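You operate a simulated robot arm through the tools that you are given. There is no shell and no other tool. Be economical: measure what you need, move in short steps, check, and stop when the job is done.

You are at the controls of a simulated two-armed robot. One attempt, no reset.

TASK
Leak-test the long white case: tight ones go under the long lever, leakers on the grey mat.
Fine: pressure as the lid says; arm down, fill, wait for green; vent to 0 before lifting the arm. Set down upright: long white case.
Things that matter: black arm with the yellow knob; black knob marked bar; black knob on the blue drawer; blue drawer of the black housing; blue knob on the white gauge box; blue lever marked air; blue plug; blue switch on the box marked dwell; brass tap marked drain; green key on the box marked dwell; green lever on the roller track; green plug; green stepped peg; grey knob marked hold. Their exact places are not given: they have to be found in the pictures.

The check looks at the end state, three seconds after you hand in, the way a careful person would. Anything else that was tipped, shoved, dropped, spilled or broken makes it a failure. Lids that push on must go on centred and level and be pressed home; caps that screw on are set level and turned clockwise until they are tight.

THE ROBOT
Two 7-joint arms with two-finger grippers on one trunk, on a base that drives. Base frame: it is fixed to the floor where the robot stands at the start and does not move with it; the origin is under the middle of the robot, x ahead of it, y to its left, z up. Units: m, degrees, N and s.
The left shoulder is at the start at [0.06, 0.123, 1.02], the right one opposite. With the tool pointing down near the work surface each hand reaches from about 0.1 to 0.72 m from the robot's upright axis, wherever it stands, measured 20 degrees to its own side. Places, roughly: black arm with the yellow knob [0.7, 0.3, 1.1]; black knob marked bar [0.5, 1.1, 0.8]; black knob on the blue drawer [0.9, 0.9, 1]; blue drawer of the black housing [1, 1, 0.9]; blue knob on the white gauge box [0.7, 0, 1]; blue lever marked air [0.5, 1.3, 0.8]; blue switch on the box marked dwell [0.8, 0.6, 1]; brass tap marked drain [0.5, 1, 0.8]; green key on the box marked dwell [0.8, 0.7, 1]; green lever on the roller track [0.6, 1.4, 0.9]; grey knob marked hold [0.8, 0, 1]; grey lid on the air unit [0.5, 1, 0.8]; grey mat on the blue ledge [0.5, 0.5, 0.7]; long lever on the black press frame [0.7, -0.3, 1.1]; nest under the long lever [0.7, -0.2, 0.9]; orange knob marked depth [0.7, -0.4, 0.9]. Payload 1.47 kg a hand.
Tool frame (each hand has its own): the origin (TCP) lies between the finger pads and is the grasp point; the fingertips stand 0.016 m ahead of it; z points along the fingers, y is the line along which they close. The gripper opens to 0.087 m. The gripper's body begins 0.055 m behind the TCP.
Orientation is told as [roll, pitch, yaw] about the base's x, y, z axes, in that order, counted from this pose: with the fingers straight down and closing along the base's y, the tool's x points along the base's -x, its y along +y and its z along -z.

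THE INTERFACE
- The arms move only by the tool send_rows. It takes "left_motion", "right_motion" or both (then of equal length, played together; a hand with none holds still); each is a list that holds one entry, the list of rows, each a list of 7 numbers: the shift along the tool's x, y, z in cm, then the turn, a rotation vector about the tool's x, y, z in rad, then the finger opening in cm, from 0 to 8.7. In form: [[[dx, dy, dz, wx, wy, wz, fingers], ...]]. A call has 1 to 10 rows; each row shifts and turns the commanded pose from where the row before left it, along the tool's axes as they then stand. Each row takes 0.2 s and may step no farther than 0.05 m and 8.6 degrees from the row before; otherwise, or with a gripper value out of range, the whole call is refused. A pose out of reach is approached as far as the arm can. The call stops where the force on the tool passes 50 N (or 10 N more than at its start, if that is more) or the arm is blocked; 0.2 s more then pass. The fingers move at their own pace (about 0.153 m/s each) and stop on an object; they squeeze with about 25 N. The grip force told is the motor's: it shows also when the fingers shut on nothing. Time passes only in rows, and 0.2 s behind the last, so rows that do not move let the fingers close. It gives the time, the measured TCP pose, the force on the tool (base axes), the opening and the grip force at its end, in the units of the frame above (readings bear some noise), with the torque about the TCP (base axes, N m) and any sound that the robot's microphone picked up.
- Cameras (640 x 400 px; columns grow to the right, rows downward): "scene" is now at [0.0967, 0.0208, 1.5922]; the picture's right is [0.23, -0.97, 0.00], its down [-0.57, -0.14, -0.81] and it looks along [0.79, 0.19, -0.59] (base axes); focal length 222 px, centre (320, 200). "left" rides on the left gripper at [0.073, -0.012, -0.09] in its tool frame; the picture's right is [0.16, 0.99, 0.00], its down [-0.72, 0.12, -0.68] and it looks along [-0.67, 0.11, 0.73] (tool axes); focal length 247 px, centre (320, 200). "right" rides on the right gripper at [0.073, 0.012, -0.09] in its tool frame; the picture's right is [-0.16, 0.99, 0.00], its down [-0.72, -0.12, -0.68] and it looks along [-0.67, -0.11, 0.73] (tool axes); focal length 247 px, centre (320, 200).
- get_image(camera): a new picture of that camera. No time passes.
- slide_trunk(by): slides the trunk up (or, below 0, down) by that many m; the arms and the scene camera ride with it, the base frame stays. It gives what a move gives, with no picture.
- roll_base(legs): drives the robot by 1 to 6 legs, each [ahead, left, turn to the left] in m, m and degrees, along the robot's own axes; the way and the turn of a leg run together, so that a leg with both is an arc; at most 1.5 m and 180 degrees a leg. The arms and the cameras ride along, it lands a little off, and it stops where it bumps. It gives what a move gives.
- head_to(pan, tilt): turns the head with the scene camera to pan (to the left, within 120 degrees either way) and tilt (down, from -29 to 69), counted from straight ahead of the robot. It gives what a move gives.
- probe_pixels(camera, pixels): for up to 12 pixels [column, row] of the newest picture of that camera ("zoom" is the newest enlarged one), the place [x, y, z] in the base frame of the surface seen there, good to about 0.002 m. No time passes.
- enlarge(camera, box): a new picture of the part [left, top, right, bottom] of that camera's present view, enlarged. No time passes.
- hand_in(): hands the job in; it is judged then, once.

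Go step by step. Measure first, check grasps and placings, and put right what went wrong. The budget is 80 turns and 78 pictures, counting those below and the enlarged ones. Unless the task says otherwise, let go and move clear before handing in, and close with one line.

The tools are called by a JSON object that holds its "op" and its "data". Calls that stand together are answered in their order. send_rows: Moves the arms, as the interface text tells. Its arguments: {"type":"object","properties":{"left_motion":{"type":"array"},"right_motion":{"type":"array"}},"required":[]} The other tools are called the same way: slide_trunk (by) slides the trunk up or down; roll_base (legs) drives the base; head_to (pan, tilt) turns the head that bears the scene camera; get_image (camera) takes a picture; probe_pixels (camera, pixels) gives the place of the surface under pixels of a picture; enlarge (camera, box) takes an enlarged picture of a part of a camera's view; hand_in () hands the job in.

At the start:

```text
t: 0.0
left_position: [0.4257, 0.3462, 1.4349]
left_tcp_rot: [0.0, 0.1, 0.0]
left_contact_force: [-0.2, 0.3, -0.2]
left_torque: [0.01, 0.04, 0.02]
left_grip_width: 0.0872
left_gripper_force: 0.1
right_position: [0.3914, -0.0421, 1.4768]
right_tcp_rot: [0.1, 0.0, 0.0]
right_contact_force: [0.1, 0.4, -0.7]
right_torque: [-0.02, -0.02, 0.01]
right_grip_width: 0.087
right_gripper_force: 0.1
trunk travel left (down, up): [-0.175, 0.055]
robot x, y, heading: [-0.0017, -0.0007, -0.2]
head pan, tilt: [13.5, 36.0]
```

scene: 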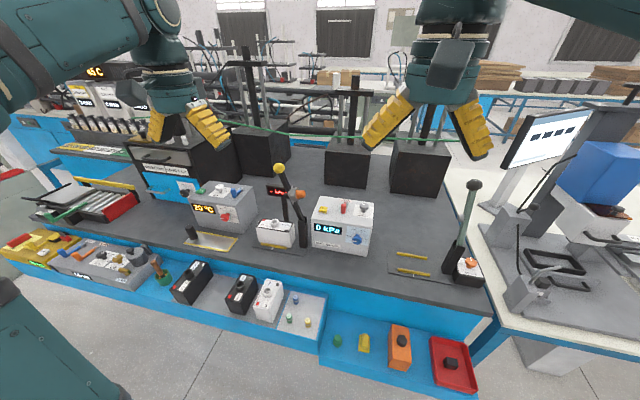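
right: 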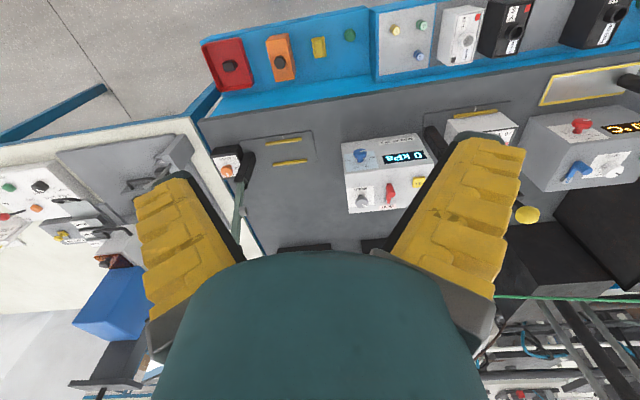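
left: 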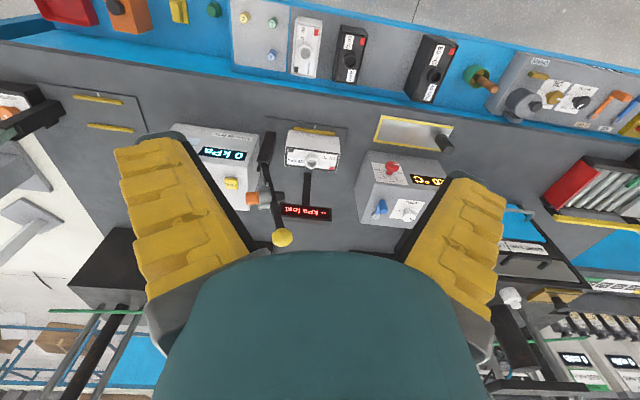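

The scene shows the gauge box (345,225), the black arm with the yellow knob (285,190), and a white case on the ledge (268,300). I'll enlarge the important parts to read the labels.

{"op": "enlarge", "data": {"camera": "scene", "box": [160, 150, 400, 300]}}

{"op": "enlarge", "data": {"camera": "scene", "box": [160, 250, 340, 362]}}

{"op": "enlarge", "data": {"camera": "left", "box": [160, 0, 480, 200]}}

```text
2.67 times, centred on (280, 225) of scene
```

zoom: 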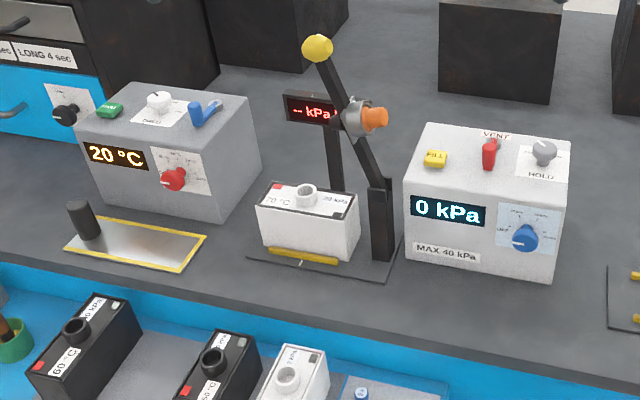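

```text
3.56 times, centred on (250, 306) of scene
```

zoom: 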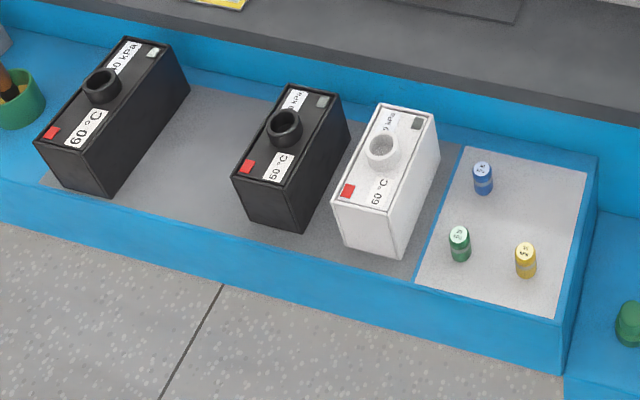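

```text
2.00 times, centred on (320, 100) of left
```

zoom: 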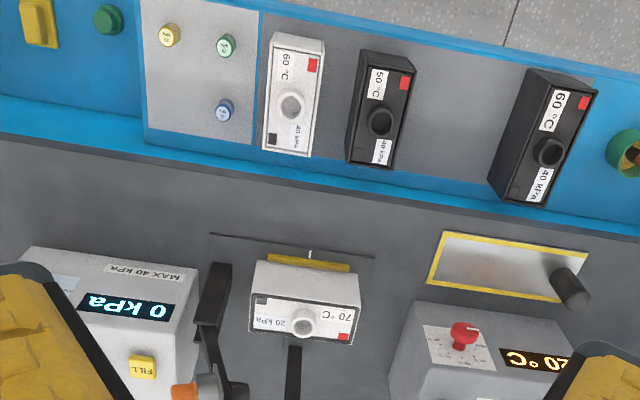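

The case in the nest and the one on the mat are both white, so I'll measure both to find which is long. I'll also zoom in on their lids.

{"op": "probe_pixels", "data": {"camera": "zoom", "pixels": [[273, 35], [324, 41], [309, 155], [264, 150], [291, 105], [258, 292], [360, 302], [354, 343], [250, 330], [303, 322], [384, 120]]}}

{"op": "enlarge", "data": {"camera": "left", "box": [270, 110, 360, 166]}}

{"op": "enlarge", "data": {"camera": "left", "box": [220, 0, 370, 94]}}

```text
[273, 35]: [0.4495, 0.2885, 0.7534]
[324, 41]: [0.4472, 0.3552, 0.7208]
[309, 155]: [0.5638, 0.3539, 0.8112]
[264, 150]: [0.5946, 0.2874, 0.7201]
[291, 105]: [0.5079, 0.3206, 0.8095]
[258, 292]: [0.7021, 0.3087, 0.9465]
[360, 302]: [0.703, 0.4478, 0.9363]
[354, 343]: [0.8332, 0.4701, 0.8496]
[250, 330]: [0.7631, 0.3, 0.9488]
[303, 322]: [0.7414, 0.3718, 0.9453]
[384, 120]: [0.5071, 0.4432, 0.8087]
```

```text
7.11 times, centred on (315, 138) of left
```

zoom: 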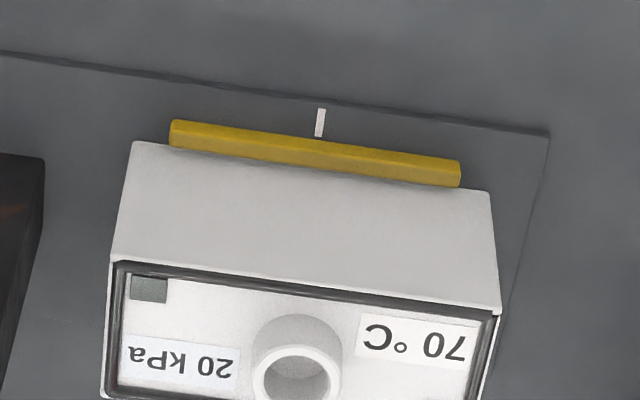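

```text
4.26 times, centred on (295, 47) of left
```

zoom: 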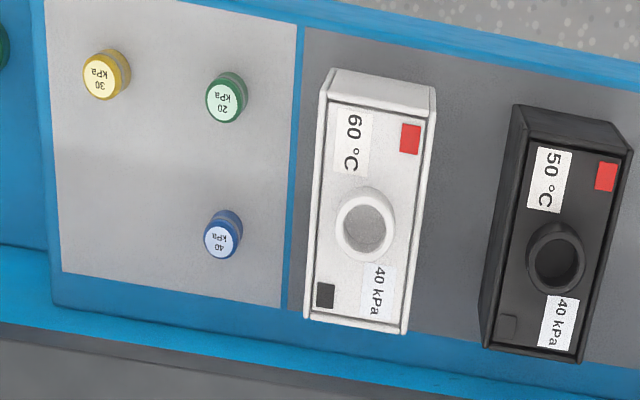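

I need sharper readings of the arm head and display, the gauge box, the dwell box and both case lids.

{"op": "enlarge", "data": {"camera": "scene", "box": [245, 155, 325, 255]}}

{"op": "enlarge", "data": {"camera": "scene", "box": [305, 185, 385, 260]}}

{"op": "enlarge", "data": {"camera": "scene", "box": [120, 130, 270, 250]}}

{"op": "enlarge", "data": {"camera": "scene", "box": [0, 170, 190, 300]}}

{"op": "enlarge", "data": {"camera": "scene", "box": [370, 170, 500, 300]}}

```text
4.00 times, centred on (285, 205) of scene
```

zoom: 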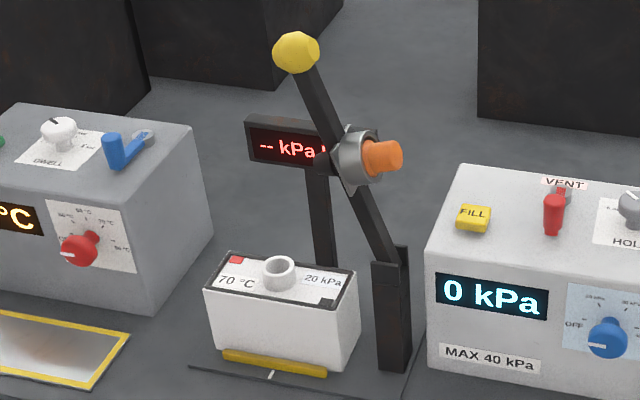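

```text
5.33 times, centred on (345, 222) of scene
```

zoom: 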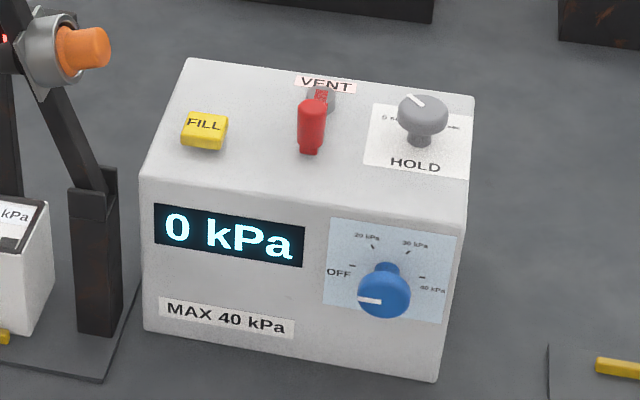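

```text
3.33 times, centred on (195, 190) of scene
```

zoom: 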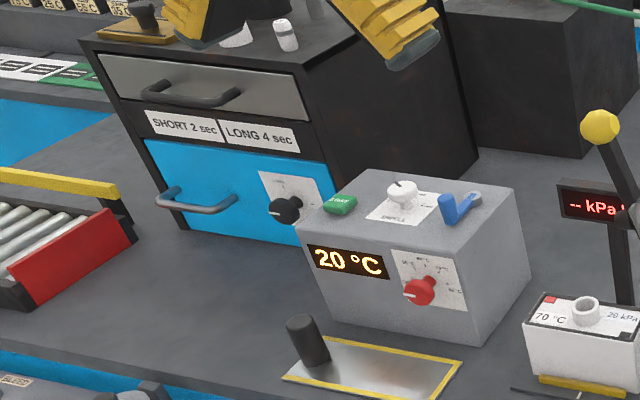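

```text
3.08 times, centred on (95, 235) of scene
```

zoom: 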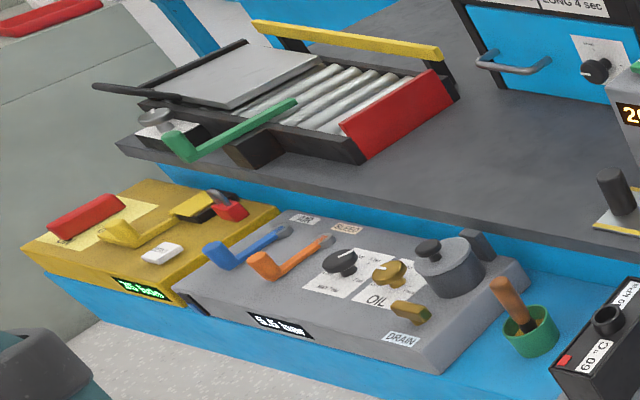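

```text
3.08 times, centred on (435, 235) of scene
```

zoom: 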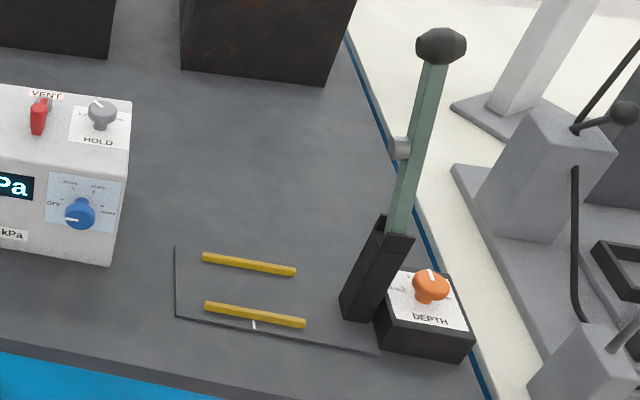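

Next I'll read the fine scales on the knobs, display and air unit at higher zoom.

{"op": "enlarge", "data": {"camera": "scene", "box": [350, 195, 380, 215]}}

{"op": "enlarge", "data": {"camera": "scene", "box": [345, 222, 377, 248]}}

{"op": "enlarge", "data": {"camera": "scene", "box": [260, 180, 310, 212]}}

{"op": "enlarge", "data": {"camera": "scene", "box": [50, 230, 170, 300]}}

{"op": "enlarge", "data": {"camera": "scene", "box": [250, 272, 320, 330]}}

```text
16.00 times, centred on (365, 205) of scene
```

zoom: 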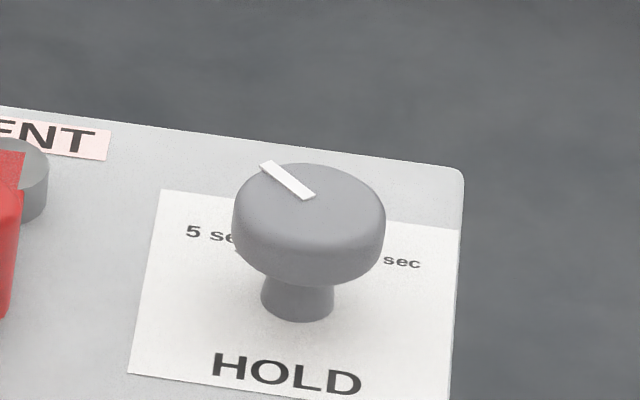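

```text
15.38 times, centred on (361, 235) of scene
```

zoom: 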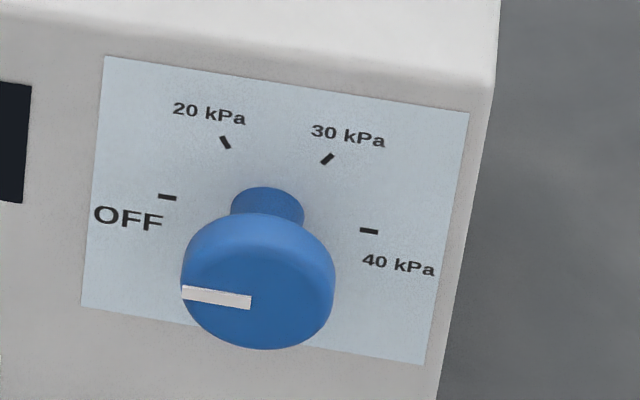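

```text
12.50 times, centred on (285, 196) of scene
```

zoom: 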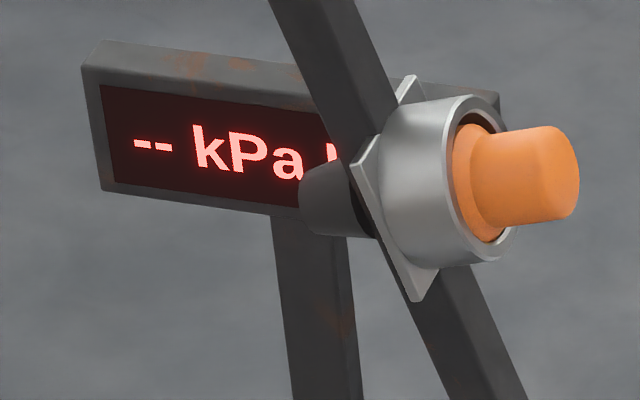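

```text
5.33 times, centred on (110, 265) of scene
```

zoom: 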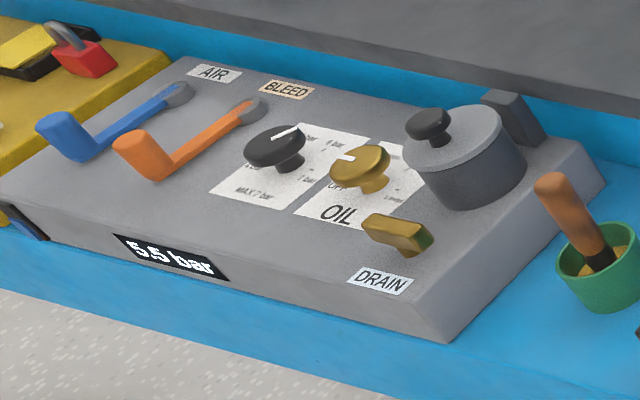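

```text
6.90 times, centred on (285, 301) of scene
```

zoom: 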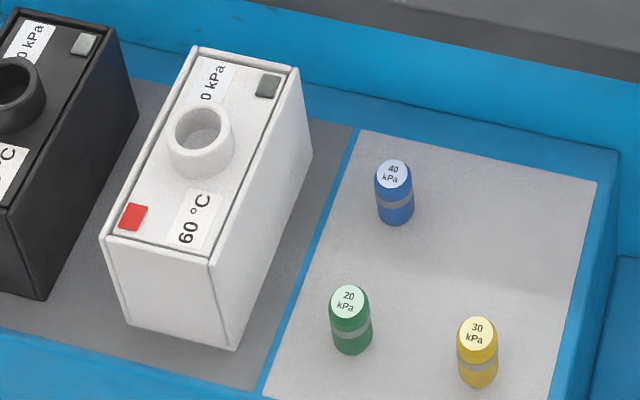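

To settle which case is long, I'll probe the lid corners of both white cases and look at the arm's collar from the left.

{"op": "probe_pixels", "data": {"camera": "zoom", "pixels": [[198, 54], [290, 74], [212, 258], [112, 232], [200, 120], [125, 325], [230, 345], [393, 172], [349, 297], [477, 332]]}}

{"op": "enlarge", "data": {"camera": "scene", "box": [250, 215, 310, 255]}}

{"op": "enlarge", "data": {"camera": "scene", "box": [325, 320, 480, 395]}}

{"op": "enlarge", "data": {"camera": "left", "box": [235, 120, 345, 250]}}

```text
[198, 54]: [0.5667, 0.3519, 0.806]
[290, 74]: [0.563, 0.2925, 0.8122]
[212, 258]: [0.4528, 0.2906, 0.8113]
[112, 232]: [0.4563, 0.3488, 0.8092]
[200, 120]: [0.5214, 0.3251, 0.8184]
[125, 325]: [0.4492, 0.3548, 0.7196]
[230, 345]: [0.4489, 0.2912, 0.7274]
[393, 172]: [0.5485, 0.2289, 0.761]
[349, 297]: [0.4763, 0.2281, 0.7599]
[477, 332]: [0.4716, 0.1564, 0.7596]
```

```text
10.00 times, centred on (280, 235) of scene
```

zoom: 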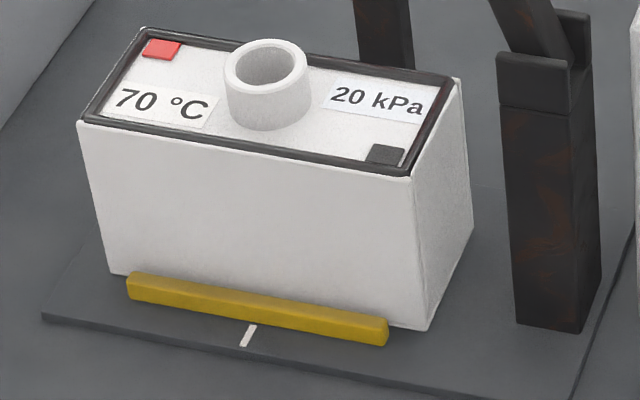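

```text
4.13 times, centred on (402, 358) of scene
```

zoom: 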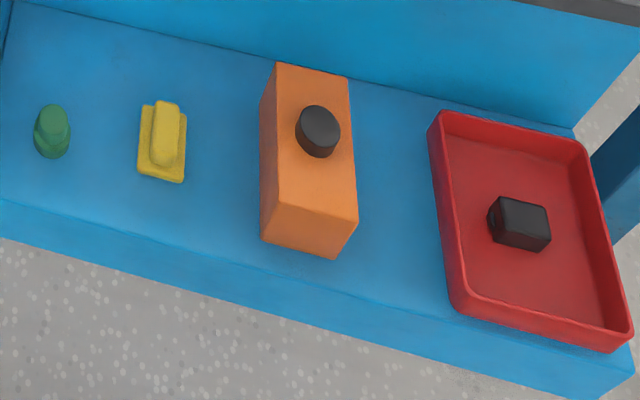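

```text
3.08 times, centred on (290, 185) of left
```

zoom: 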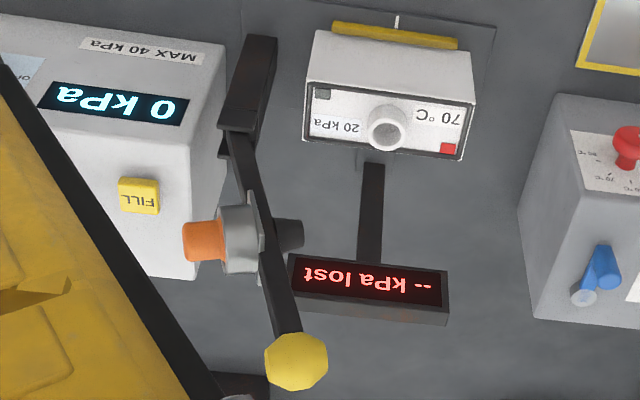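

The display reads "-- kPa lost". I'll measure the nest case with a fresh zoom and probe the collar and arm parts.

{"op": "enlarge", "data": {"camera": "scene", "box": [245, 160, 325, 260]}}

{"op": "probe_pixels", "data": {"camera": "zoom", "pixels": [[218, 240], [356, 258], [340, 290], [205, 272], [280, 250], [296, 32], [385, 137], [358, 140], [323, 150], [210, 325], [332, 345], [388, 250]]}}

{"op": "enlarge", "data": {"camera": "right", "box": [330, 80, 640, 280]}}

```text
4.00 times, centred on (285, 210) of scene
```

zoom: 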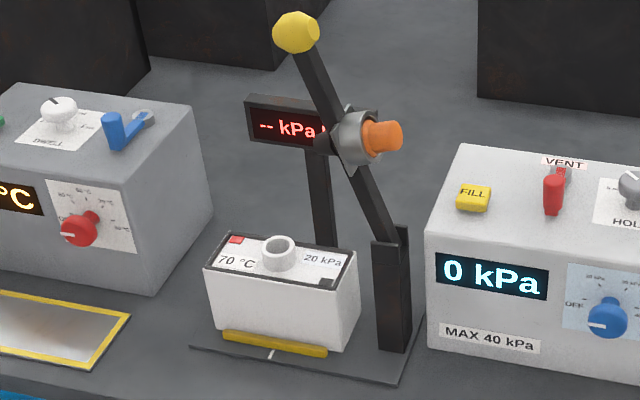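

```text
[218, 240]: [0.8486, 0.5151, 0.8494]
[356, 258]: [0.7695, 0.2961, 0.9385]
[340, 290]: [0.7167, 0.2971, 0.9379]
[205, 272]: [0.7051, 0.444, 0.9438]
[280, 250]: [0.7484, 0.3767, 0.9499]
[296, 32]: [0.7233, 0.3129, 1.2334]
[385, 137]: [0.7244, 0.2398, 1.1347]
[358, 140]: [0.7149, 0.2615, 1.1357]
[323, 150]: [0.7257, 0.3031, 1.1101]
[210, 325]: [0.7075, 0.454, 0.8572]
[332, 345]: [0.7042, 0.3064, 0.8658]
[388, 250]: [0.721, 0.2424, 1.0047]
```

```text
2.00 times, centred on (485, 180) of right
```

zoom: 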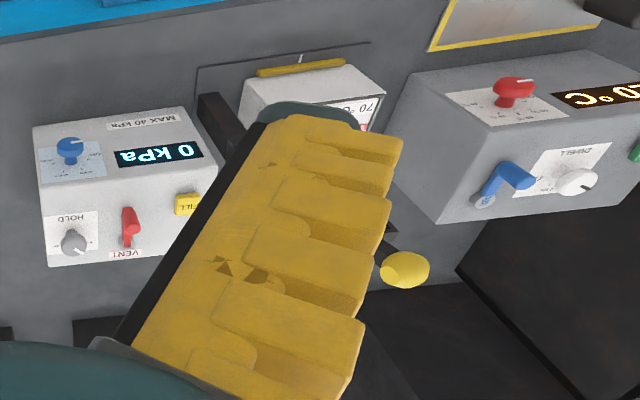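

The nest case is about 0.15 m long and the one on the mat about 0.12 m, so the long white case is already in the test nest (70 °C, 20 kPa). I'll roll right so I can see the orange piece in the collar and the HOLD scale.

{"op": "roll_base", "data": {"legs": [[0, -0.35, 0]]}}

{"op": "head_to", "data": {"pan": 30, "tilt": 36}}

{"op": "get_image", "data": {"camera": "scene"}}

{"op": "get_image", "data": {"camera": "right"}}

```text
t: 3.7
left_position: [0.427, -0.0125, 1.4363]
left_tcp_rot: [0.2, 0.0, -0.2]
left_contact_force: [-0.1, -0.4, -0.2]
left_torque: [-0.02, -0.01, -0.02]
left_grip_width: 0.087
left_gripper_force: 0.1
right_position: [0.3911, -0.3969, 1.4773]
right_tcp_rot: [0.0, 0.0, -0.2]
right_contact_force: [-0.4, 1.0, -0.6]
right_torque: [-0.01, -0.04, 0.0]
right_grip_width: 0.0868
right_gripper_force: 0.1
trunk travel left (down, up): [-0.175, 0.055]
robot x, y, heading: [0.002, -0.3553, -0.1]
head pan, tilt: [13.5, 36.0]
```

```text
t: 4.5
left_position: [0.4268, -0.0114, 1.4364]
left_tcp_rot: [0.0, 0.0, -0.1]
left_contact_force: [0.5, 0.6, -0.3]
left_torque: [0.03, 0.03, -0.02]
left_grip_width: 0.087
left_gripper_force: 0.1
right_position: [0.3905, -0.397, 1.4783]
right_tcp_rot: [0.0, 0.0, -0.2]
right_contact_force: [-0.7, -0.1, 0.0]
right_torque: [0.0, 0.01, 0.01]
right_grip_width: 0.0869
right_gripper_force: 0.0
trunk travel left (down, up): [-0.175, 0.055]
robot x, y, heading: [-0.0013, -0.3564, -0.3]
head pan, tilt: [30.0, 36.0]
```

```text
54 pictures are left
```

scene: 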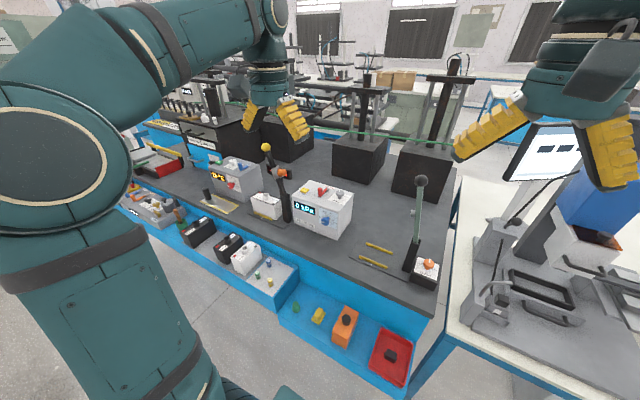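

```text
53 pictures are left
```

right: 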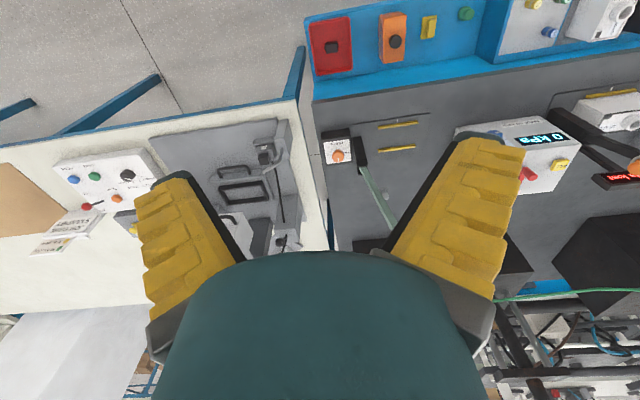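

{"op": "enlarge", "data": {"camera": "scene", "box": [255, 140, 305, 190]}}

{"op": "enlarge", "data": {"camera": "scene", "box": [290, 175, 360, 240]}}

{"op": "get_image", "data": {"camera": "left"}}

```text
8.00 times, centred on (280, 165) of scene
```

zoom: 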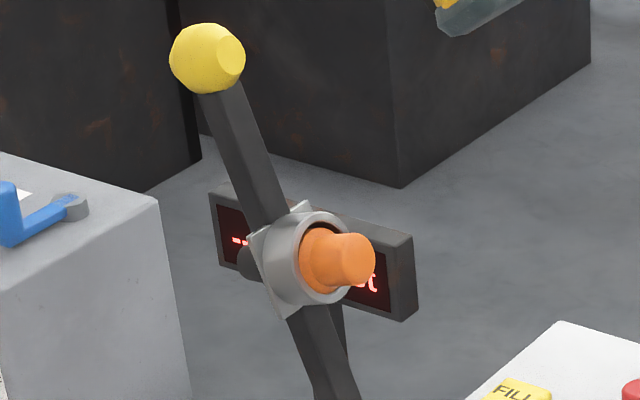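

```text
6.15 times, centred on (325, 208) of scene
```

zoom: 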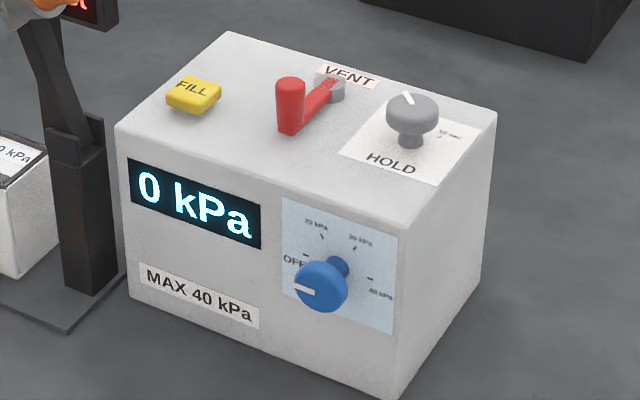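

```text
50 pictures are left
```

left: 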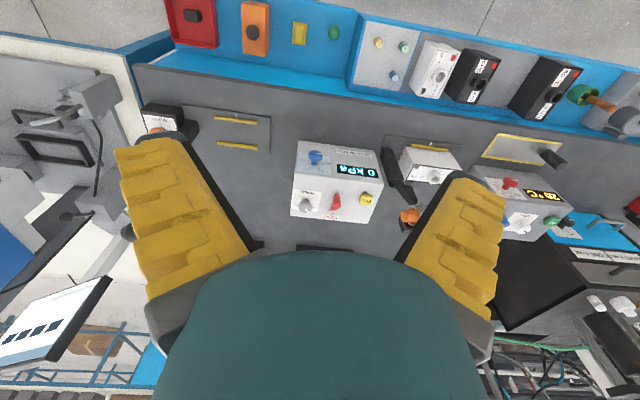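

The orange piece is a stepped peg on the arm's upper side, with no label. I'll read the HOLD scale from the left camera.

{"op": "enlarge", "data": {"camera": "left", "box": [285, 180, 385, 220]}}

{"op": "probe_pixels", "data": {"camera": "left", "pixels": [[307, 205], [337, 202], [366, 200], [315, 157], [334, 210], [310, 178]]}}

{"op": "probe_pixels", "data": {"camera": "scene", "pixels": [[365, 246], [392, 252], [357, 259], [387, 267], [365, 262], [410, 240], [421, 180], [400, 298], [427, 282]]}}

```text
6.40 times, centred on (335, 200) of left
```

zoom: 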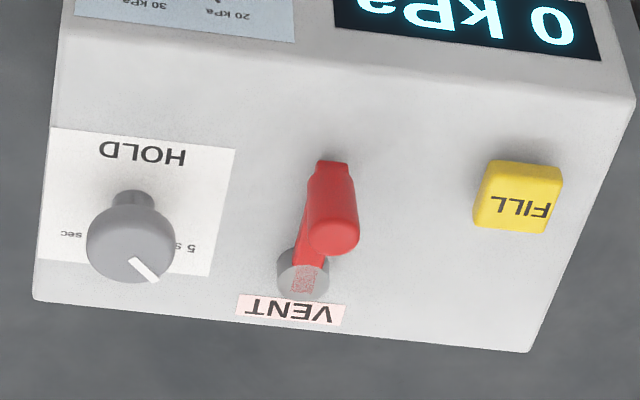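

```text
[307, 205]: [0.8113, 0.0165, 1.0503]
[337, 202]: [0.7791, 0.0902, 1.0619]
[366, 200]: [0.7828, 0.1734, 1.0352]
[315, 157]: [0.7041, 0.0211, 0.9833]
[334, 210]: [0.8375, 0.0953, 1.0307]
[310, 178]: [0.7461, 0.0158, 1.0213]
```

```text
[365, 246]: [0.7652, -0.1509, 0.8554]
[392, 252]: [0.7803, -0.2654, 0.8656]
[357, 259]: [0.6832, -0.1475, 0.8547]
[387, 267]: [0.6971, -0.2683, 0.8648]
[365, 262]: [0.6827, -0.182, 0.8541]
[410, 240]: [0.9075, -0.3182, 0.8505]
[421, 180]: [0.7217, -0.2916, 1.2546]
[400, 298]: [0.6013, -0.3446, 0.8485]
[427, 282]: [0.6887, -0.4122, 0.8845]
```

HOLD shows 5 and 10 s, and the knob sits near 5, so I'll leave it. I'll drive to about (0.1, 0.05), where the left hand should reach the gauge box, the arm and the case.

{"op": "roll_base", "data": {"legs": [[0, 0.4, 0], [0.1, 0, 0]]}}

{"op": "head_to", "data": {"pan": 5, "tilt": 45}}

{"op": "get_image", "data": {"camera": "scene"}}

```text
t: 9.4
left_position: [0.5269, 0.4025, 1.4359]
left_tcp_rot: [0.0, 0.0, -0.1]
left_contact_force: [0.8, -0.5, -0.2]
left_torque: [0.01, 0.01, -0.02]
left_grip_width: 0.0868
left_gripper_force: 0.1
right_position: [0.4913, 0.0157, 1.4781]
right_tcp_rot: [0.1, 0.0, -0.2]
right_contact_force: [1.0, -0.8, -0.4]
right_torque: [-0.02, 0.01, 0.02]
right_grip_width: 0.087
right_gripper_force: 0.0
trunk travel left (down, up): [-0.175, 0.055]
robot x, y, heading: [0.1048, 0.0584, 0.1]
head pan, tilt: [30.0, 36.0]
```

```text
t: 10.3
left_position: [0.5254, 0.403, 1.4355]
left_tcp_rot: [0.0, -0.1, -0.1]
left_contact_force: [0.3, 0.4, -0.8]
left_torque: [0.0, 0.01, 0.01]
left_grip_width: 0.0868
left_gripper_force: 0.0
right_position: [0.4903, 0.0157, 1.4775]
right_tcp_rot: [0.1, 0.0, -0.1]
right_contact_force: [0.7, 0.7, -0.3]
right_torque: [-0.02, -0.01, -0.01]
right_grip_width: 0.0871
right_gripper_force: 0.0
trunk travel left (down, up): [-0.175, 0.055]
robot x, y, heading: [0.1009, 0.0595, -0.1]
head pan, tilt: [5.0, 45.0]
```

```text
48 pictures are left
```

scene: 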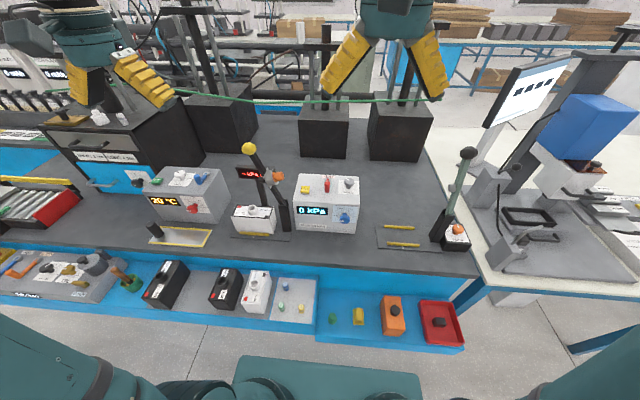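

I'll use the right hand for the gauge box and the left for the test arm. First I'll measure the controls precisely.

{"op": "enlarge", "data": {"camera": "scene", "box": [285, 165, 375, 240]}}

{"op": "probe_pixels", "data": {"camera": "scene", "pixels": [[345, 217], [306, 189], [326, 186], [348, 183], [249, 149], [278, 176], [330, 225], [318, 211]]}}

```text
5.33 times, centred on (330, 202) of scene
```

zoom: 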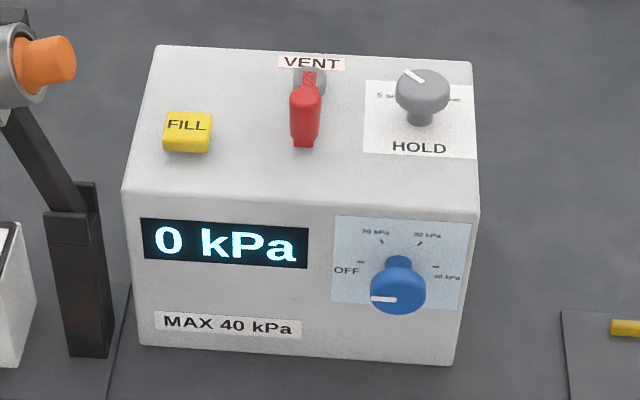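

```text
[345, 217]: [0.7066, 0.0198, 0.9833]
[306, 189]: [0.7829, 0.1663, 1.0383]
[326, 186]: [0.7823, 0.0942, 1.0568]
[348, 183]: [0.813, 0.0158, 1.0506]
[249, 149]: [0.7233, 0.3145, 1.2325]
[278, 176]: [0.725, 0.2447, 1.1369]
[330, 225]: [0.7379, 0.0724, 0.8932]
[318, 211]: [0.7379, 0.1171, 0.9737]
```

{"op": "probe_pixels", "data": {"camera": "zoom", "pixels": [[373, 290], [424, 290], [398, 310], [398, 275], [398, 292], [400, 262], [187, 127], [305, 100], [305, 140], [308, 75]]}}

```text
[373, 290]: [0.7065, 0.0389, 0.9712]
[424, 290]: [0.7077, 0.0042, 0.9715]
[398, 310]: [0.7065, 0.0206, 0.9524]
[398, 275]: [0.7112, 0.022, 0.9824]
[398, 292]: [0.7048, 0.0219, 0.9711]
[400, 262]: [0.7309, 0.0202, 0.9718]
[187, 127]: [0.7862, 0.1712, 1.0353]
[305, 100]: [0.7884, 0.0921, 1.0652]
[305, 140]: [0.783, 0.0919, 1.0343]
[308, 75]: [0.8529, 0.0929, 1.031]
```

The knob is centred at y=0.0215, z=0.968, with its face at x=0.706 and radius about 0.018. I'll bring the right hand down in front of the box while pitching it level.

{"op": "send_rows", "data": {"right_motion": [[[-0.5, 0, 4.5, 0, -0.15, 0, 7], [0.18, 0, 4.5, 0, -0.15, 0, 7], [0.85, 0, 4.4, 0, -0.15, 0, 7], [1.51, 0, 4.27, 0, -0.15, 0, 7], [2.13, 0, 4.0, 0, -0.15, 0, 7], [2.7, 0, 3.64, 0, -0.15, 0, 7], [3.21, 0, 3.19, 0, -0.15, 0, 7], [3.65, 0, 2.67, 0, -0.15, 0, 7], [4.01, 0, 2.1, 0, -0.15, 0, 7], [4.28, 0, 1.47, 0, -0.15, 0, 7]]]}}

```text
t: 12.5
left_position: [0.5269, 0.4047, 1.4353]
left_tcp_rot: [0.0, 0.0, -0.1]
left_contact_force: [0.1, 0.3, -0.6]
left_torque: [-0.01, 0.02, 0.0]
left_grip_width: 0.0869
left_gripper_force: 0.0
right_position: [0.5719, 0.0369, 1.0333]
right_tcp_rot: [2.1, -85.9, -2.1]
right_contact_force: [0.3, -0.3, 0.5]
right_torque: [-0.01, -0.01, -0.01]
right_grip_width: 0.0735
right_gripper_force: 3.0
right hand out of reach, approached as far as the arm can: row 7, 8
trunk travel left (down, up): [-0.175, 0.055]
robot x, y, heading: [0.1013, 0.0553, -0.1]
head pan, tilt: [5.0, 45.0]
```

The fold was a bit tight, so the hand is off the commanded pose. I'll move it forward and level, then recheck.

{"op": "send_rows", "data": {"right_motion": [[[1.5, 0, 3, 0, -0.07, 0, 6], [2, 0, 3, 0, 0, 0, 6], [2, 0, 2, 0, 0, 0, 6], [0, 0, 0, 0, 0, 0, 6]]]}}

```text
t: 13.5
left_position: [0.5255, 0.4022, 1.4366]
left_tcp_rot: [-0.1, 0.1, -0.2]
left_contact_force: [0.0, 0.0, -1.1]
left_torque: [0.02, -0.03, -0.01]
left_grip_width: 0.0868
left_gripper_force: 0.1
right_position: [0.6475, 0.0359, 0.9784]
right_tcp_rot: [36.1, -90.0, -36.2]
right_contact_force: [0.5, -0.2, 1.1]
right_torque: [0.0, -0.03, 0.01]
right_grip_width: 0.0646
right_gripper_force: 3.1
trunk travel left (down, up): [-0.175, 0.055]
robot x, y, heading: [0.1001, 0.0614, -0.1]
head pan, tilt: [5.0, 45.0]
```

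Now level at (0.6475, 0.036, 0.978). I'll align with the knob, advance, and close on it.

{"op": "send_rows", "data": {"right_motion": [[[1.0, -1.45, 0, 0, 0, 0, 6], [0, 0, 2, 0, 0, 0, 6], [0, 0, 2.4, 0, 0, 0, 6], [0, 0, 2, 0, 0, 0, 6], [0, 0, 0, 0, 0, 0, 6]]]}}

{"op": "enlarge", "data": {"camera": "scene", "box": [285, 165, 375, 240]}}

```text
t: 14.7
left_position: [0.5256, 0.4022, 1.4362]
left_tcp_rot: [0.1, 0.0, -0.1]
left_contact_force: [0.3, -0.5, -0.5]
left_torque: [0.0, 0.02, 0.01]
left_grip_width: 0.0869
left_gripper_force: 0.0
right_position: [0.7122, 0.0226, 0.9678]
right_tcp_rot: [1.1, -89.9, -1.2]
right_contact_force: [0.2, -1.2, -0.3]
right_torque: [-0.01, 0.02, -0.03]
right_grip_width: 0.0644
right_gripper_force: 3.6
trunk travel left (down, up): [-0.175, 0.055]
robot x, y, heading: [0.1019, 0.0571, -0.0]
head pan, tilt: [5.0, 45.0]
```

```text
5.33 times, centred on (330, 202) of scene
```

zoom: 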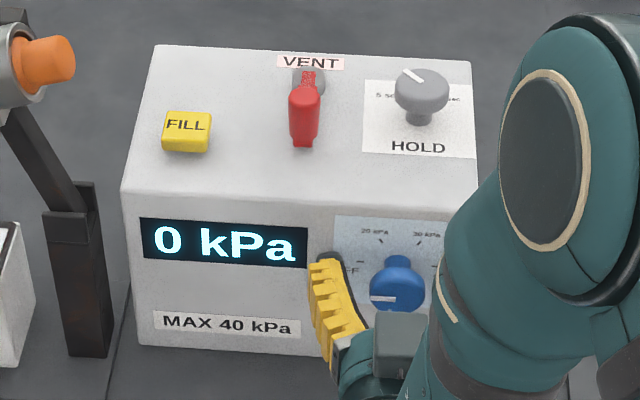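

Fingers straddle the knob. I'll close and turn clockwise 60°, from OFF to 20 kPa.

{"op": "send_rows", "data": {"right_motion": [[[0, 0, 0, 0, 0, 0, 2.5], [0, 0, 0, 0, 0, 0, 2.5], [0, 0, 0, 0, 0, 0.149, 2.5], [0, 0, 0, 0, 0, 0.149, 2.5], [0, 0, 0, 0, 0, 0.15, 2.5], [0, 0, 0, 0, 0, 0.15, 2.5], [0, 0, 0, 0, 0, 0.15, 2.5], [0, 0, 0, 0, 0, 0.15, 2.5], [0, 0, 0, 0, 0, 0.149, 2.5], [0, 0, 0, 0, 0, 0, 2.5]]]}}

{"op": "enlarge", "data": {"camera": "scene", "box": [285, 165, 375, 240]}}

```text
t: 15.7
left_position: [0.5278, 0.396, 1.4361]
left_tcp_rot: [0.2, 0.1, -0.5]
left_contact_force: [-0.5, -0.3, 0.3]
left_torque: [-0.04, -0.01, 0.03]
left_grip_width: 0.0868
left_gripper_force: 0.1
right_position: [0.7117, 0.0353, 0.9788]
right_tcp_rot: [85.4, -75.4, -89.5]
right_contact_force: [-7.2, -39.9, -14.3]
right_torque: [-0.27, -0.21, -0.11]
right_grip_width: 0.0658
right_gripper_force: 29.9
right hand out of reach, approached as far as the arm can: row 3, 4, 5
trunk travel left (down, up): [-0.175, 0.055]
robot x, y, heading: [0.0998, 0.0525, -0.5]
head pan, tilt: [5.0, 45.0]
stopped in row 5 (right hand): the force on the tool passed its limit at 53 N (the readings are from after the stop); the commanded pose is now the measured one
```

```text
5.33 times, centred on (330, 202) of scene
```

zoom: 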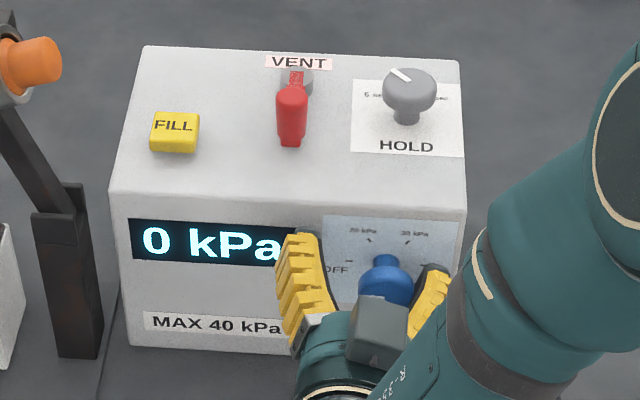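

The wrist ran out of range while turning and the grip skewed; the box and knob look intact. I'll open, back straight off, and retry from farther back with a better wrist start.

{"op": "send_rows", "data": {"right_motion": [[[0, 0, 0, 0, 0, 0, 8.7], [0, 0, -2, 0, 0, 0, 8.7], [0, 0, -4, 0, 0, 0, 8.7], [0, 0, -4, 0, 0, 0, 8.7], [0, 0, 0, 0, 0, 0, 8.7]]]}}

{"op": "enlarge", "data": {"camera": "scene", "box": [265, 145, 385, 245]}}

```text
t: 16.9
left_position: [0.5277, 0.3995, 1.4348]
left_tcp_rot: [0.0, -0.1, -0.4]
left_contact_force: [-0.4, -0.3, 0.1]
left_torque: [0.01, 0.01, 0.02]
left_grip_width: 0.0869
left_gripper_force: 0.1
right_position: [0.6133, 0.0551, 0.9852]
right_tcp_rot: [87.3, -75.0, -90.1]
right_contact_force: [-0.1, -0.4, -0.5]
right_torque: [0.0, -0.04, -0.02]
right_grip_width: 0.0868
right_gripper_force: 0.0
trunk travel left (down, up): [-0.175, 0.055]
robot x, y, heading: [0.0977, 0.0552, -0.1]
head pan, tilt: [5.0, 45.0]
```

```text
4.00 times, centred on (325, 195) of scene
```

zoom: 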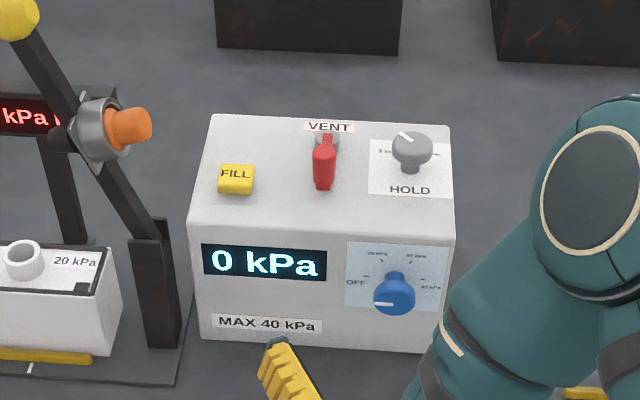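

The knob is still at OFF and nothing was disturbed. I'll roll back 0.15 m for room and pre-rotate the wrist to −45°, so the 60° turn ends at +15°, which it reached before.

{"op": "roll_base", "data": {"legs": [[-0.15, 0, 0]]}}

{"op": "send_rows", "data": {"right_motion": [[[0, 0, 3, 0, 0, -0.149, 6.5], [0, 0, 3, 0, 0, -0.149, 6.5], [0, 0, 3, 0, 0, -0.149, 6.5], [0, 0, 3, 0, 0, -0.149, 6.5], [0, 0, 0, 0, 0, -0.149, 6.5], [0, 0, 0, 0, 0, -0.149, 6.5], [0, 0, 0, 0, 0, -0.149, 6.5], [0, 0, 0, 0, 0, 0, 6.5]]]}}

```text
t: 18.3
left_position: [0.3784, 0.4006, 1.4366]
left_tcp_rot: [0.0, -0.1, -0.4]
left_contact_force: [-1.0, -0.1, 0.5]
left_torque: [0.01, 0.0, 0.03]
left_grip_width: 0.0873
left_gripper_force: 0.1
right_position: [0.4663, 0.0565, 0.9864]
right_tcp_rot: [87.6, -74.9, -90.3]
right_contact_force: [0.3, -0.8, 0.9]
right_torque: [0.01, 0.0, -0.02]
right_grip_width: 0.0873
right_gripper_force: 0.0
trunk travel left (down, up): [-0.175, 0.055]
robot x, y, heading: [-0.0492, 0.0588, -0.3]
head pan, tilt: [5.0, 45.0]
```

```text
t: 20.1
left_position: [0.3809, 0.4002, 1.4363]
left_tcp_rot: [0.0, 0.0, -0.4]
left_contact_force: [0.3, -0.1, -0.9]
left_torque: [-0.02, -0.01, -0.01]
left_grip_width: 0.087
left_gripper_force: 0.0
right_position: [0.5841, 0.0498, 0.9833]
right_tcp_rot: [-89.1, -45.2, 86.6]
right_contact_force: [0.8, 0.5, 0.1]
right_torque: [0.0, 0.0, 0.0]
right_grip_width: 0.0691
right_gripper_force: 3.0
trunk travel left (down, up): [-0.175, 0.055]
robot x, y, heading: [-0.0483, 0.0546, -0.3]
head pan, tilt: [5.0, 45.0]
```

Wrist is at −45°, TCP (0.584, 0.050, 0.983), with a small yaw error. I'll straighten, align, and advance over the knob.

{"op": "send_rows", "data": {"right_motion": [[[0, 0, 0, -0.026, -0.042, 0, 6.5], [3.08, -0.92, 0, 0, 0, 0, 6.5], [0, 0, 3, 0, 0, 0, 6.5], [0, 0, 3, 0, 0, 0, 6.5], [0, 0, 3, 0, 0, 0, 6.5], [0, 0, 2, 0, 0, 0, 6.5], [0, 0, 1.9, 0, 0, 0, 6.5], [0, 0, 0, 0, 0, 0, 6.5]]]}}

{"op": "enlarge", "data": {"camera": "scene", "box": [265, 115, 385, 215]}}

```text
t: 21.9
left_position: [0.3806, 0.4002, 1.4366]
left_tcp_rot: [0.1, 0.0, -0.3]
left_contact_force: [0.1, 0.1, -0.5]
left_torque: [-0.02, -0.01, 0.02]
left_grip_width: 0.0869
left_gripper_force: 0.0
right_position: [0.7132, 0.0198, 0.9686]
right_tcp_rot: [-89.8, -45.2, 90.0]
right_contact_force: [0.1, 0.2, -0.2]
right_torque: [0.02, 0.01, -0.02]
right_grip_width: 0.0693
right_gripper_force: 2.5
trunk travel left (down, up): [-0.175, 0.055]
robot x, y, heading: [-0.0485, 0.0563, -0.6]
head pan, tilt: [5.0, 45.0]
```

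```text
4.00 times, centred on (325, 165) of scene
```

zoom: 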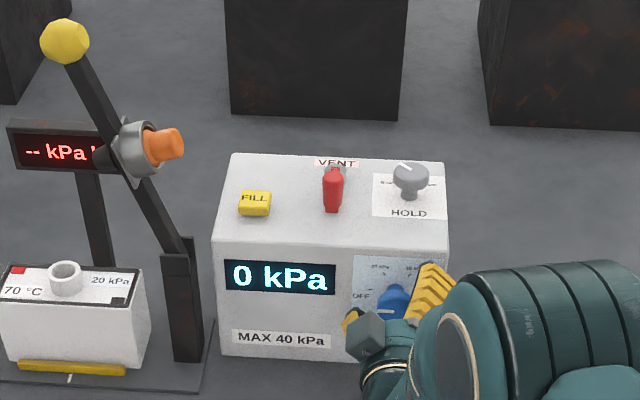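

The fingers straddle the knob. I'll close first and check the grip.

{"op": "send_rows", "data": {"right_motion": [[[0, 0, 0, 0, 0, 0, 2], [0, 0, 0, 0, 0, 0, 2], [0, 0, 0, 0, 0, 0, 2], [0, 0, 0, 0, 0, 0, 2]]]}}

```text
t: 22.9
left_position: [0.3824, 0.4012, 1.4349]
left_tcp_rot: [-0.1, 0.1, -0.4]
left_contact_force: [0.9, 0.9, 0.2]
left_torque: [-0.01, -0.01, -0.01]
left_grip_width: 0.0872
left_gripper_force: 0.0
right_position: [0.7131, 0.0216, 0.9663]
right_tcp_rot: [-89.3, -45.1, 89.7]
right_contact_force: [-4.2, 12.1, -20.5]
right_torque: [0.07, -0.16, 0.34]
right_grip_width: 0.0316
right_gripper_force: 29.8
trunk travel left (down, up): [-0.175, 0.055]
robot x, y, heading: [-0.048, 0.056, -0.5]
head pan, tilt: [5.0, 45.0]
```

Gripped, with about 23 N of sideways bias along tool +y. I'll ease 3 mm that way and turn 60° clockwise.

{"op": "send_rows", "data": {"right_motion": [[[0, 0.3, 0, 0, 0, 0, 2], [0, 0, 0, 0, 0, 0.149, 2], [0, 0, 0, 0, 0, 0.149, 2], [0, 0, 0, 0, 0, 0.15, 2], [0, 0, 0, 0, 0, 0.15, 2], [0, 0, 0, 0, 0, 0.15, 2], [0, 0, 0, 0, 0, 0.15, 2], [0, 0, 0, 0, 0, 0.149, 2], [0, 0, 0, 0, 0, 0, 2]]]}}

{"op": "enlarge", "data": {"camera": "scene", "box": [265, 115, 385, 215]}}

```text
t: 24.7
left_position: [0.3811, 0.3979, 1.4363]
left_tcp_rot: [0.0, 0.0, -0.7]
left_contact_force: [-0.4, 0.5, 0.0]
left_torque: [-0.05, 0.01, 0.01]
left_grip_width: 0.0872
left_gripper_force: 0.0
right_position: [0.7181, 0.0285, 0.9668]
right_tcp_rot: [85.0, -78.7, -88.2]
right_contact_force: [-9.0, -23.5, -5.3]
right_torque: [0.11, -0.01, 0.24]
right_grip_width: 0.0457
right_gripper_force: 17.7
right hand out of reach, approached as far as the arm can: row 7, 8
trunk travel left (down, up): [-0.175, 0.055]
robot x, y, heading: [-0.0495, 0.0574, -0.6]
head pan, tilt: [5.0, 45.0]
stopped in row 8 (right hand): the force on the tool passed its limit at 58 N (the readings are from after the stop); the commanded pose is now the measured one
```

```text
4.00 times, centred on (325, 165) of scene
```

zoom: 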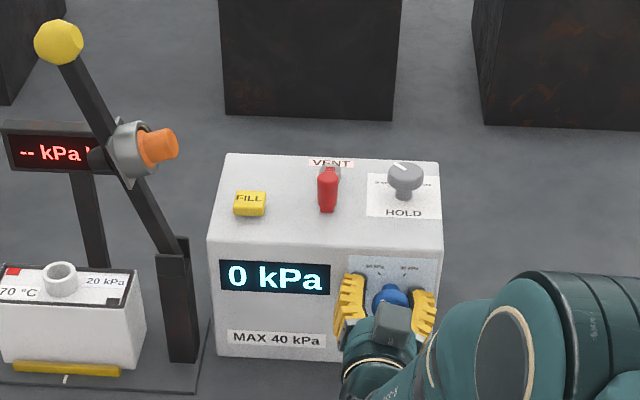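

The hand again ran out of range at about +11°. I'll open, back off, and check where the knob points.

{"op": "send_rows", "data": {"right_motion": [[[0, 0, 0, 0, 0, 0, 7], [0, 0, 0, 0, 0, 0, 7], [0, 0, -3, 0, 0, 0, 7], [0, 0, -3, 0, 0, -0.149, 7], [0, 0, -1, 0, 0, -0.149, 7], [0, 0, 0, 0, 0, -0.149, 7], [0, 0, 0, 0, 0, -0.149, 7], [0, 0, 0, 0, 0, 0, 7]]]}}

{"op": "enlarge", "data": {"camera": "scene", "box": [310, 165, 385, 215]}}

```text
t: 26.5
left_position: [0.3823, 0.3969, 1.4373]
left_tcp_rot: [0.1, 0.0, -0.8]
left_contact_force: [0.5, -0.4, 0.6]
left_torque: [0.04, 0.02, -0.02]
left_grip_width: 0.0869
left_gripper_force: 0.0
right_position: [0.6482, 0.037, 0.9695]
right_tcp_rot: [-88.0, -67.2, 85.9]
right_contact_force: [0.9, 0.3, 0.5]
right_torque: [0.02, 0.01, 0.04]
right_grip_width: 0.0735
right_gripper_force: 2.6
trunk travel left (down, up): [-0.175, 0.055]
robot x, y, heading: [-0.0471, 0.0591, -0.7]
head pan, tilt: [5.0, 45.0]
```

```text
8.00 times, centred on (348, 190) of scene
```

zoom: 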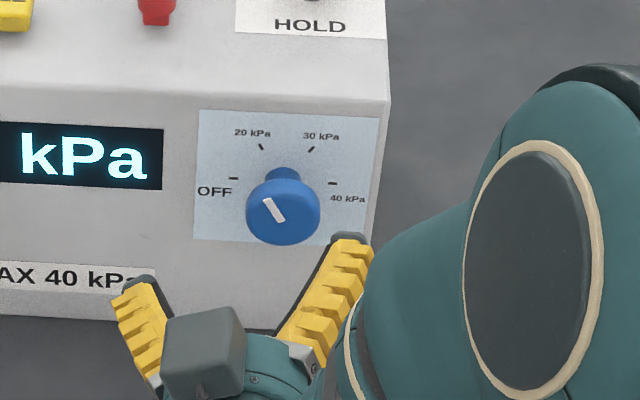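

The knob now points at 20 kPa. Next I'll retract the right hand, bringing it back to pointing down and high.

{"op": "send_rows", "data": {"right_motion": [[[0, 0, -2.5, 0, 0, 0.13, 4], [0, 0, -2.5, 0, 0, 0.13, 2], [0, 0, 0, 0, 0, 0.12, 0]]]}}

{"op": "send_rows", "data": {"right_motion": [[[-4, 0, -1, 0, 0.15, 0, 0], [-3.81, 0, -1.59, 0, 0.15, 0, 0], [-3.52, 0, -2.14, 0, 0.15, 0, 0], [-3.16, 0, -2.64, 0, 0.15, 0, 0], [-2.74, 0, -3.09, 0, 0.15, 0, 0], [-2.24, 0, -3.46, 0, 0.15, 0, 0], [-1.7, 0, -3.76, 0, 0.15, 0, 0], [-1.12, 0, -3.97, 0, 0.15, 0, 0], [-0.52, 0, -4.09, 0, 0.15, 0, 0], [0.1, 0, -4.12, 0, 0.15, 0, 0]]]}}

```text
t: 27.3
left_position: [0.3816, 0.3978, 1.4359]
left_tcp_rot: [0.0, 0.0, -0.6]
left_contact_force: [0.2, 0.0, 0.1]
left_torque: [0.03, 0.01, -0.03]
left_grip_width: 0.0872
left_gripper_force: 0.0
right_position: [0.5991, 0.0401, 0.9709]
right_tcp_rot: [-46.7, -88.9, 44.3]
right_contact_force: [0.3, -0.4, -0.2]
right_torque: [0.03, -0.02, -0.01]
right_grip_width: 0.0
right_gripper_force: 25.0
trunk travel left (down, up): [-0.175, 0.055]
robot x, y, heading: [-0.0497, 0.0577, -0.5]
head pan, tilt: [5.0, 45.0]
```

```text
t: 29.5
left_position: [0.3814, 0.3975, 1.4352]
left_tcp_rot: [0.0, 0.1, -0.7]
left_contact_force: [0.2, -0.2, -0.5]
left_torque: [0.01, -0.03, -0.03]
left_grip_width: 0.0873
left_gripper_force: 0.0
right_position: [0.5022, 0.0519, 1.3694]
right_tcp_rot: [-1.0, -3.2, -2.1]
right_contact_force: [-0.5, -0.1, 0.4]
right_torque: [0.0, -0.01, 0.03]
right_grip_width: 0.0
right_gripper_force: 24.9
trunk travel left (down, up): [-0.175, 0.055]
robot x, y, heading: [-0.0483, 0.0578, -0.6]
head pan, tilt: [5.0, 45.0]
```

Both hands point down and are clear. I'll drive to about (0.12, 0.15) and yaw the left hand 90° so its fingers close along x on the yellow knob.

{"op": "roll_base", "data": {"legs": [[0.17, 0.09, 0.6]]}}

{"op": "send_rows", "data": {"left_motion": [[[0, 0, 0, 0, 0, 0.149, 7], [0, 0, 0, 0, 0, 0.149, 7], [0, 0, 0, 0, 0, 0.149, 7], [0, 0, 0, 0, 0, 0.149, 7], [0, 0, 0, 0, 0, 0.149, 7], [0, 0, 0, 0, 0, 0.149, 7], [0, 0, 0, 0, 0, 0.149, 7], [0, 0, 0, 0, 0, 0.149, 7], [0, 0, 0, 0, 0, 0.149, 7], [0, 0, 0, 0, 0, 0.149, 7]]]}}

```text
t: 31.0
left_position: [0.5526, 0.4923, 1.4352]
left_tcp_rot: [0.0, 0.0, -0.1]
left_contact_force: [0.6, -0.1, 0.1]
left_torque: [0.01, 0.01, 0.01]
left_grip_width: 0.0869
left_gripper_force: 0.1
right_position: [0.677, 0.1468, 1.3687]
right_tcp_rot: [-1.0, -3.2, -1.7]
right_contact_force: [-0.1, -0.5, -0.8]
right_torque: [-0.02, 0.0, 0.0]
right_grip_width: 0.0001
right_gripper_force: 25.1
trunk travel left (down, up): [-0.175, 0.055]
robot x, y, heading: [0.1266, 0.1493, 0.1]
head pan, tilt: [5.0, 45.0]
```

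```text
t: 33.2
left_position: [0.5524, 0.4929, 1.4361]
left_tcp_rot: [0.0, 0.0, -85.7]
left_contact_force: [-0.6, 1.0, 0.6]
left_torque: [0.02, -0.03, -0.01]
left_grip_width: 0.0733
left_gripper_force: 2.3
right_position: [0.6752, 0.1464, 1.3696]
right_tcp_rot: [-0.9, -3.3, -1.8]
right_contact_force: [0.6, 0.9, -0.3]
right_torque: [-0.02, -0.01, -0.02]
right_grip_width: 0.0003
right_gripper_force: 24.9
trunk travel left (down, up): [-0.175, 0.055]
robot x, y, heading: [0.1214, 0.1469, -0.1]
head pan, tilt: [5.0, 45.0]
```

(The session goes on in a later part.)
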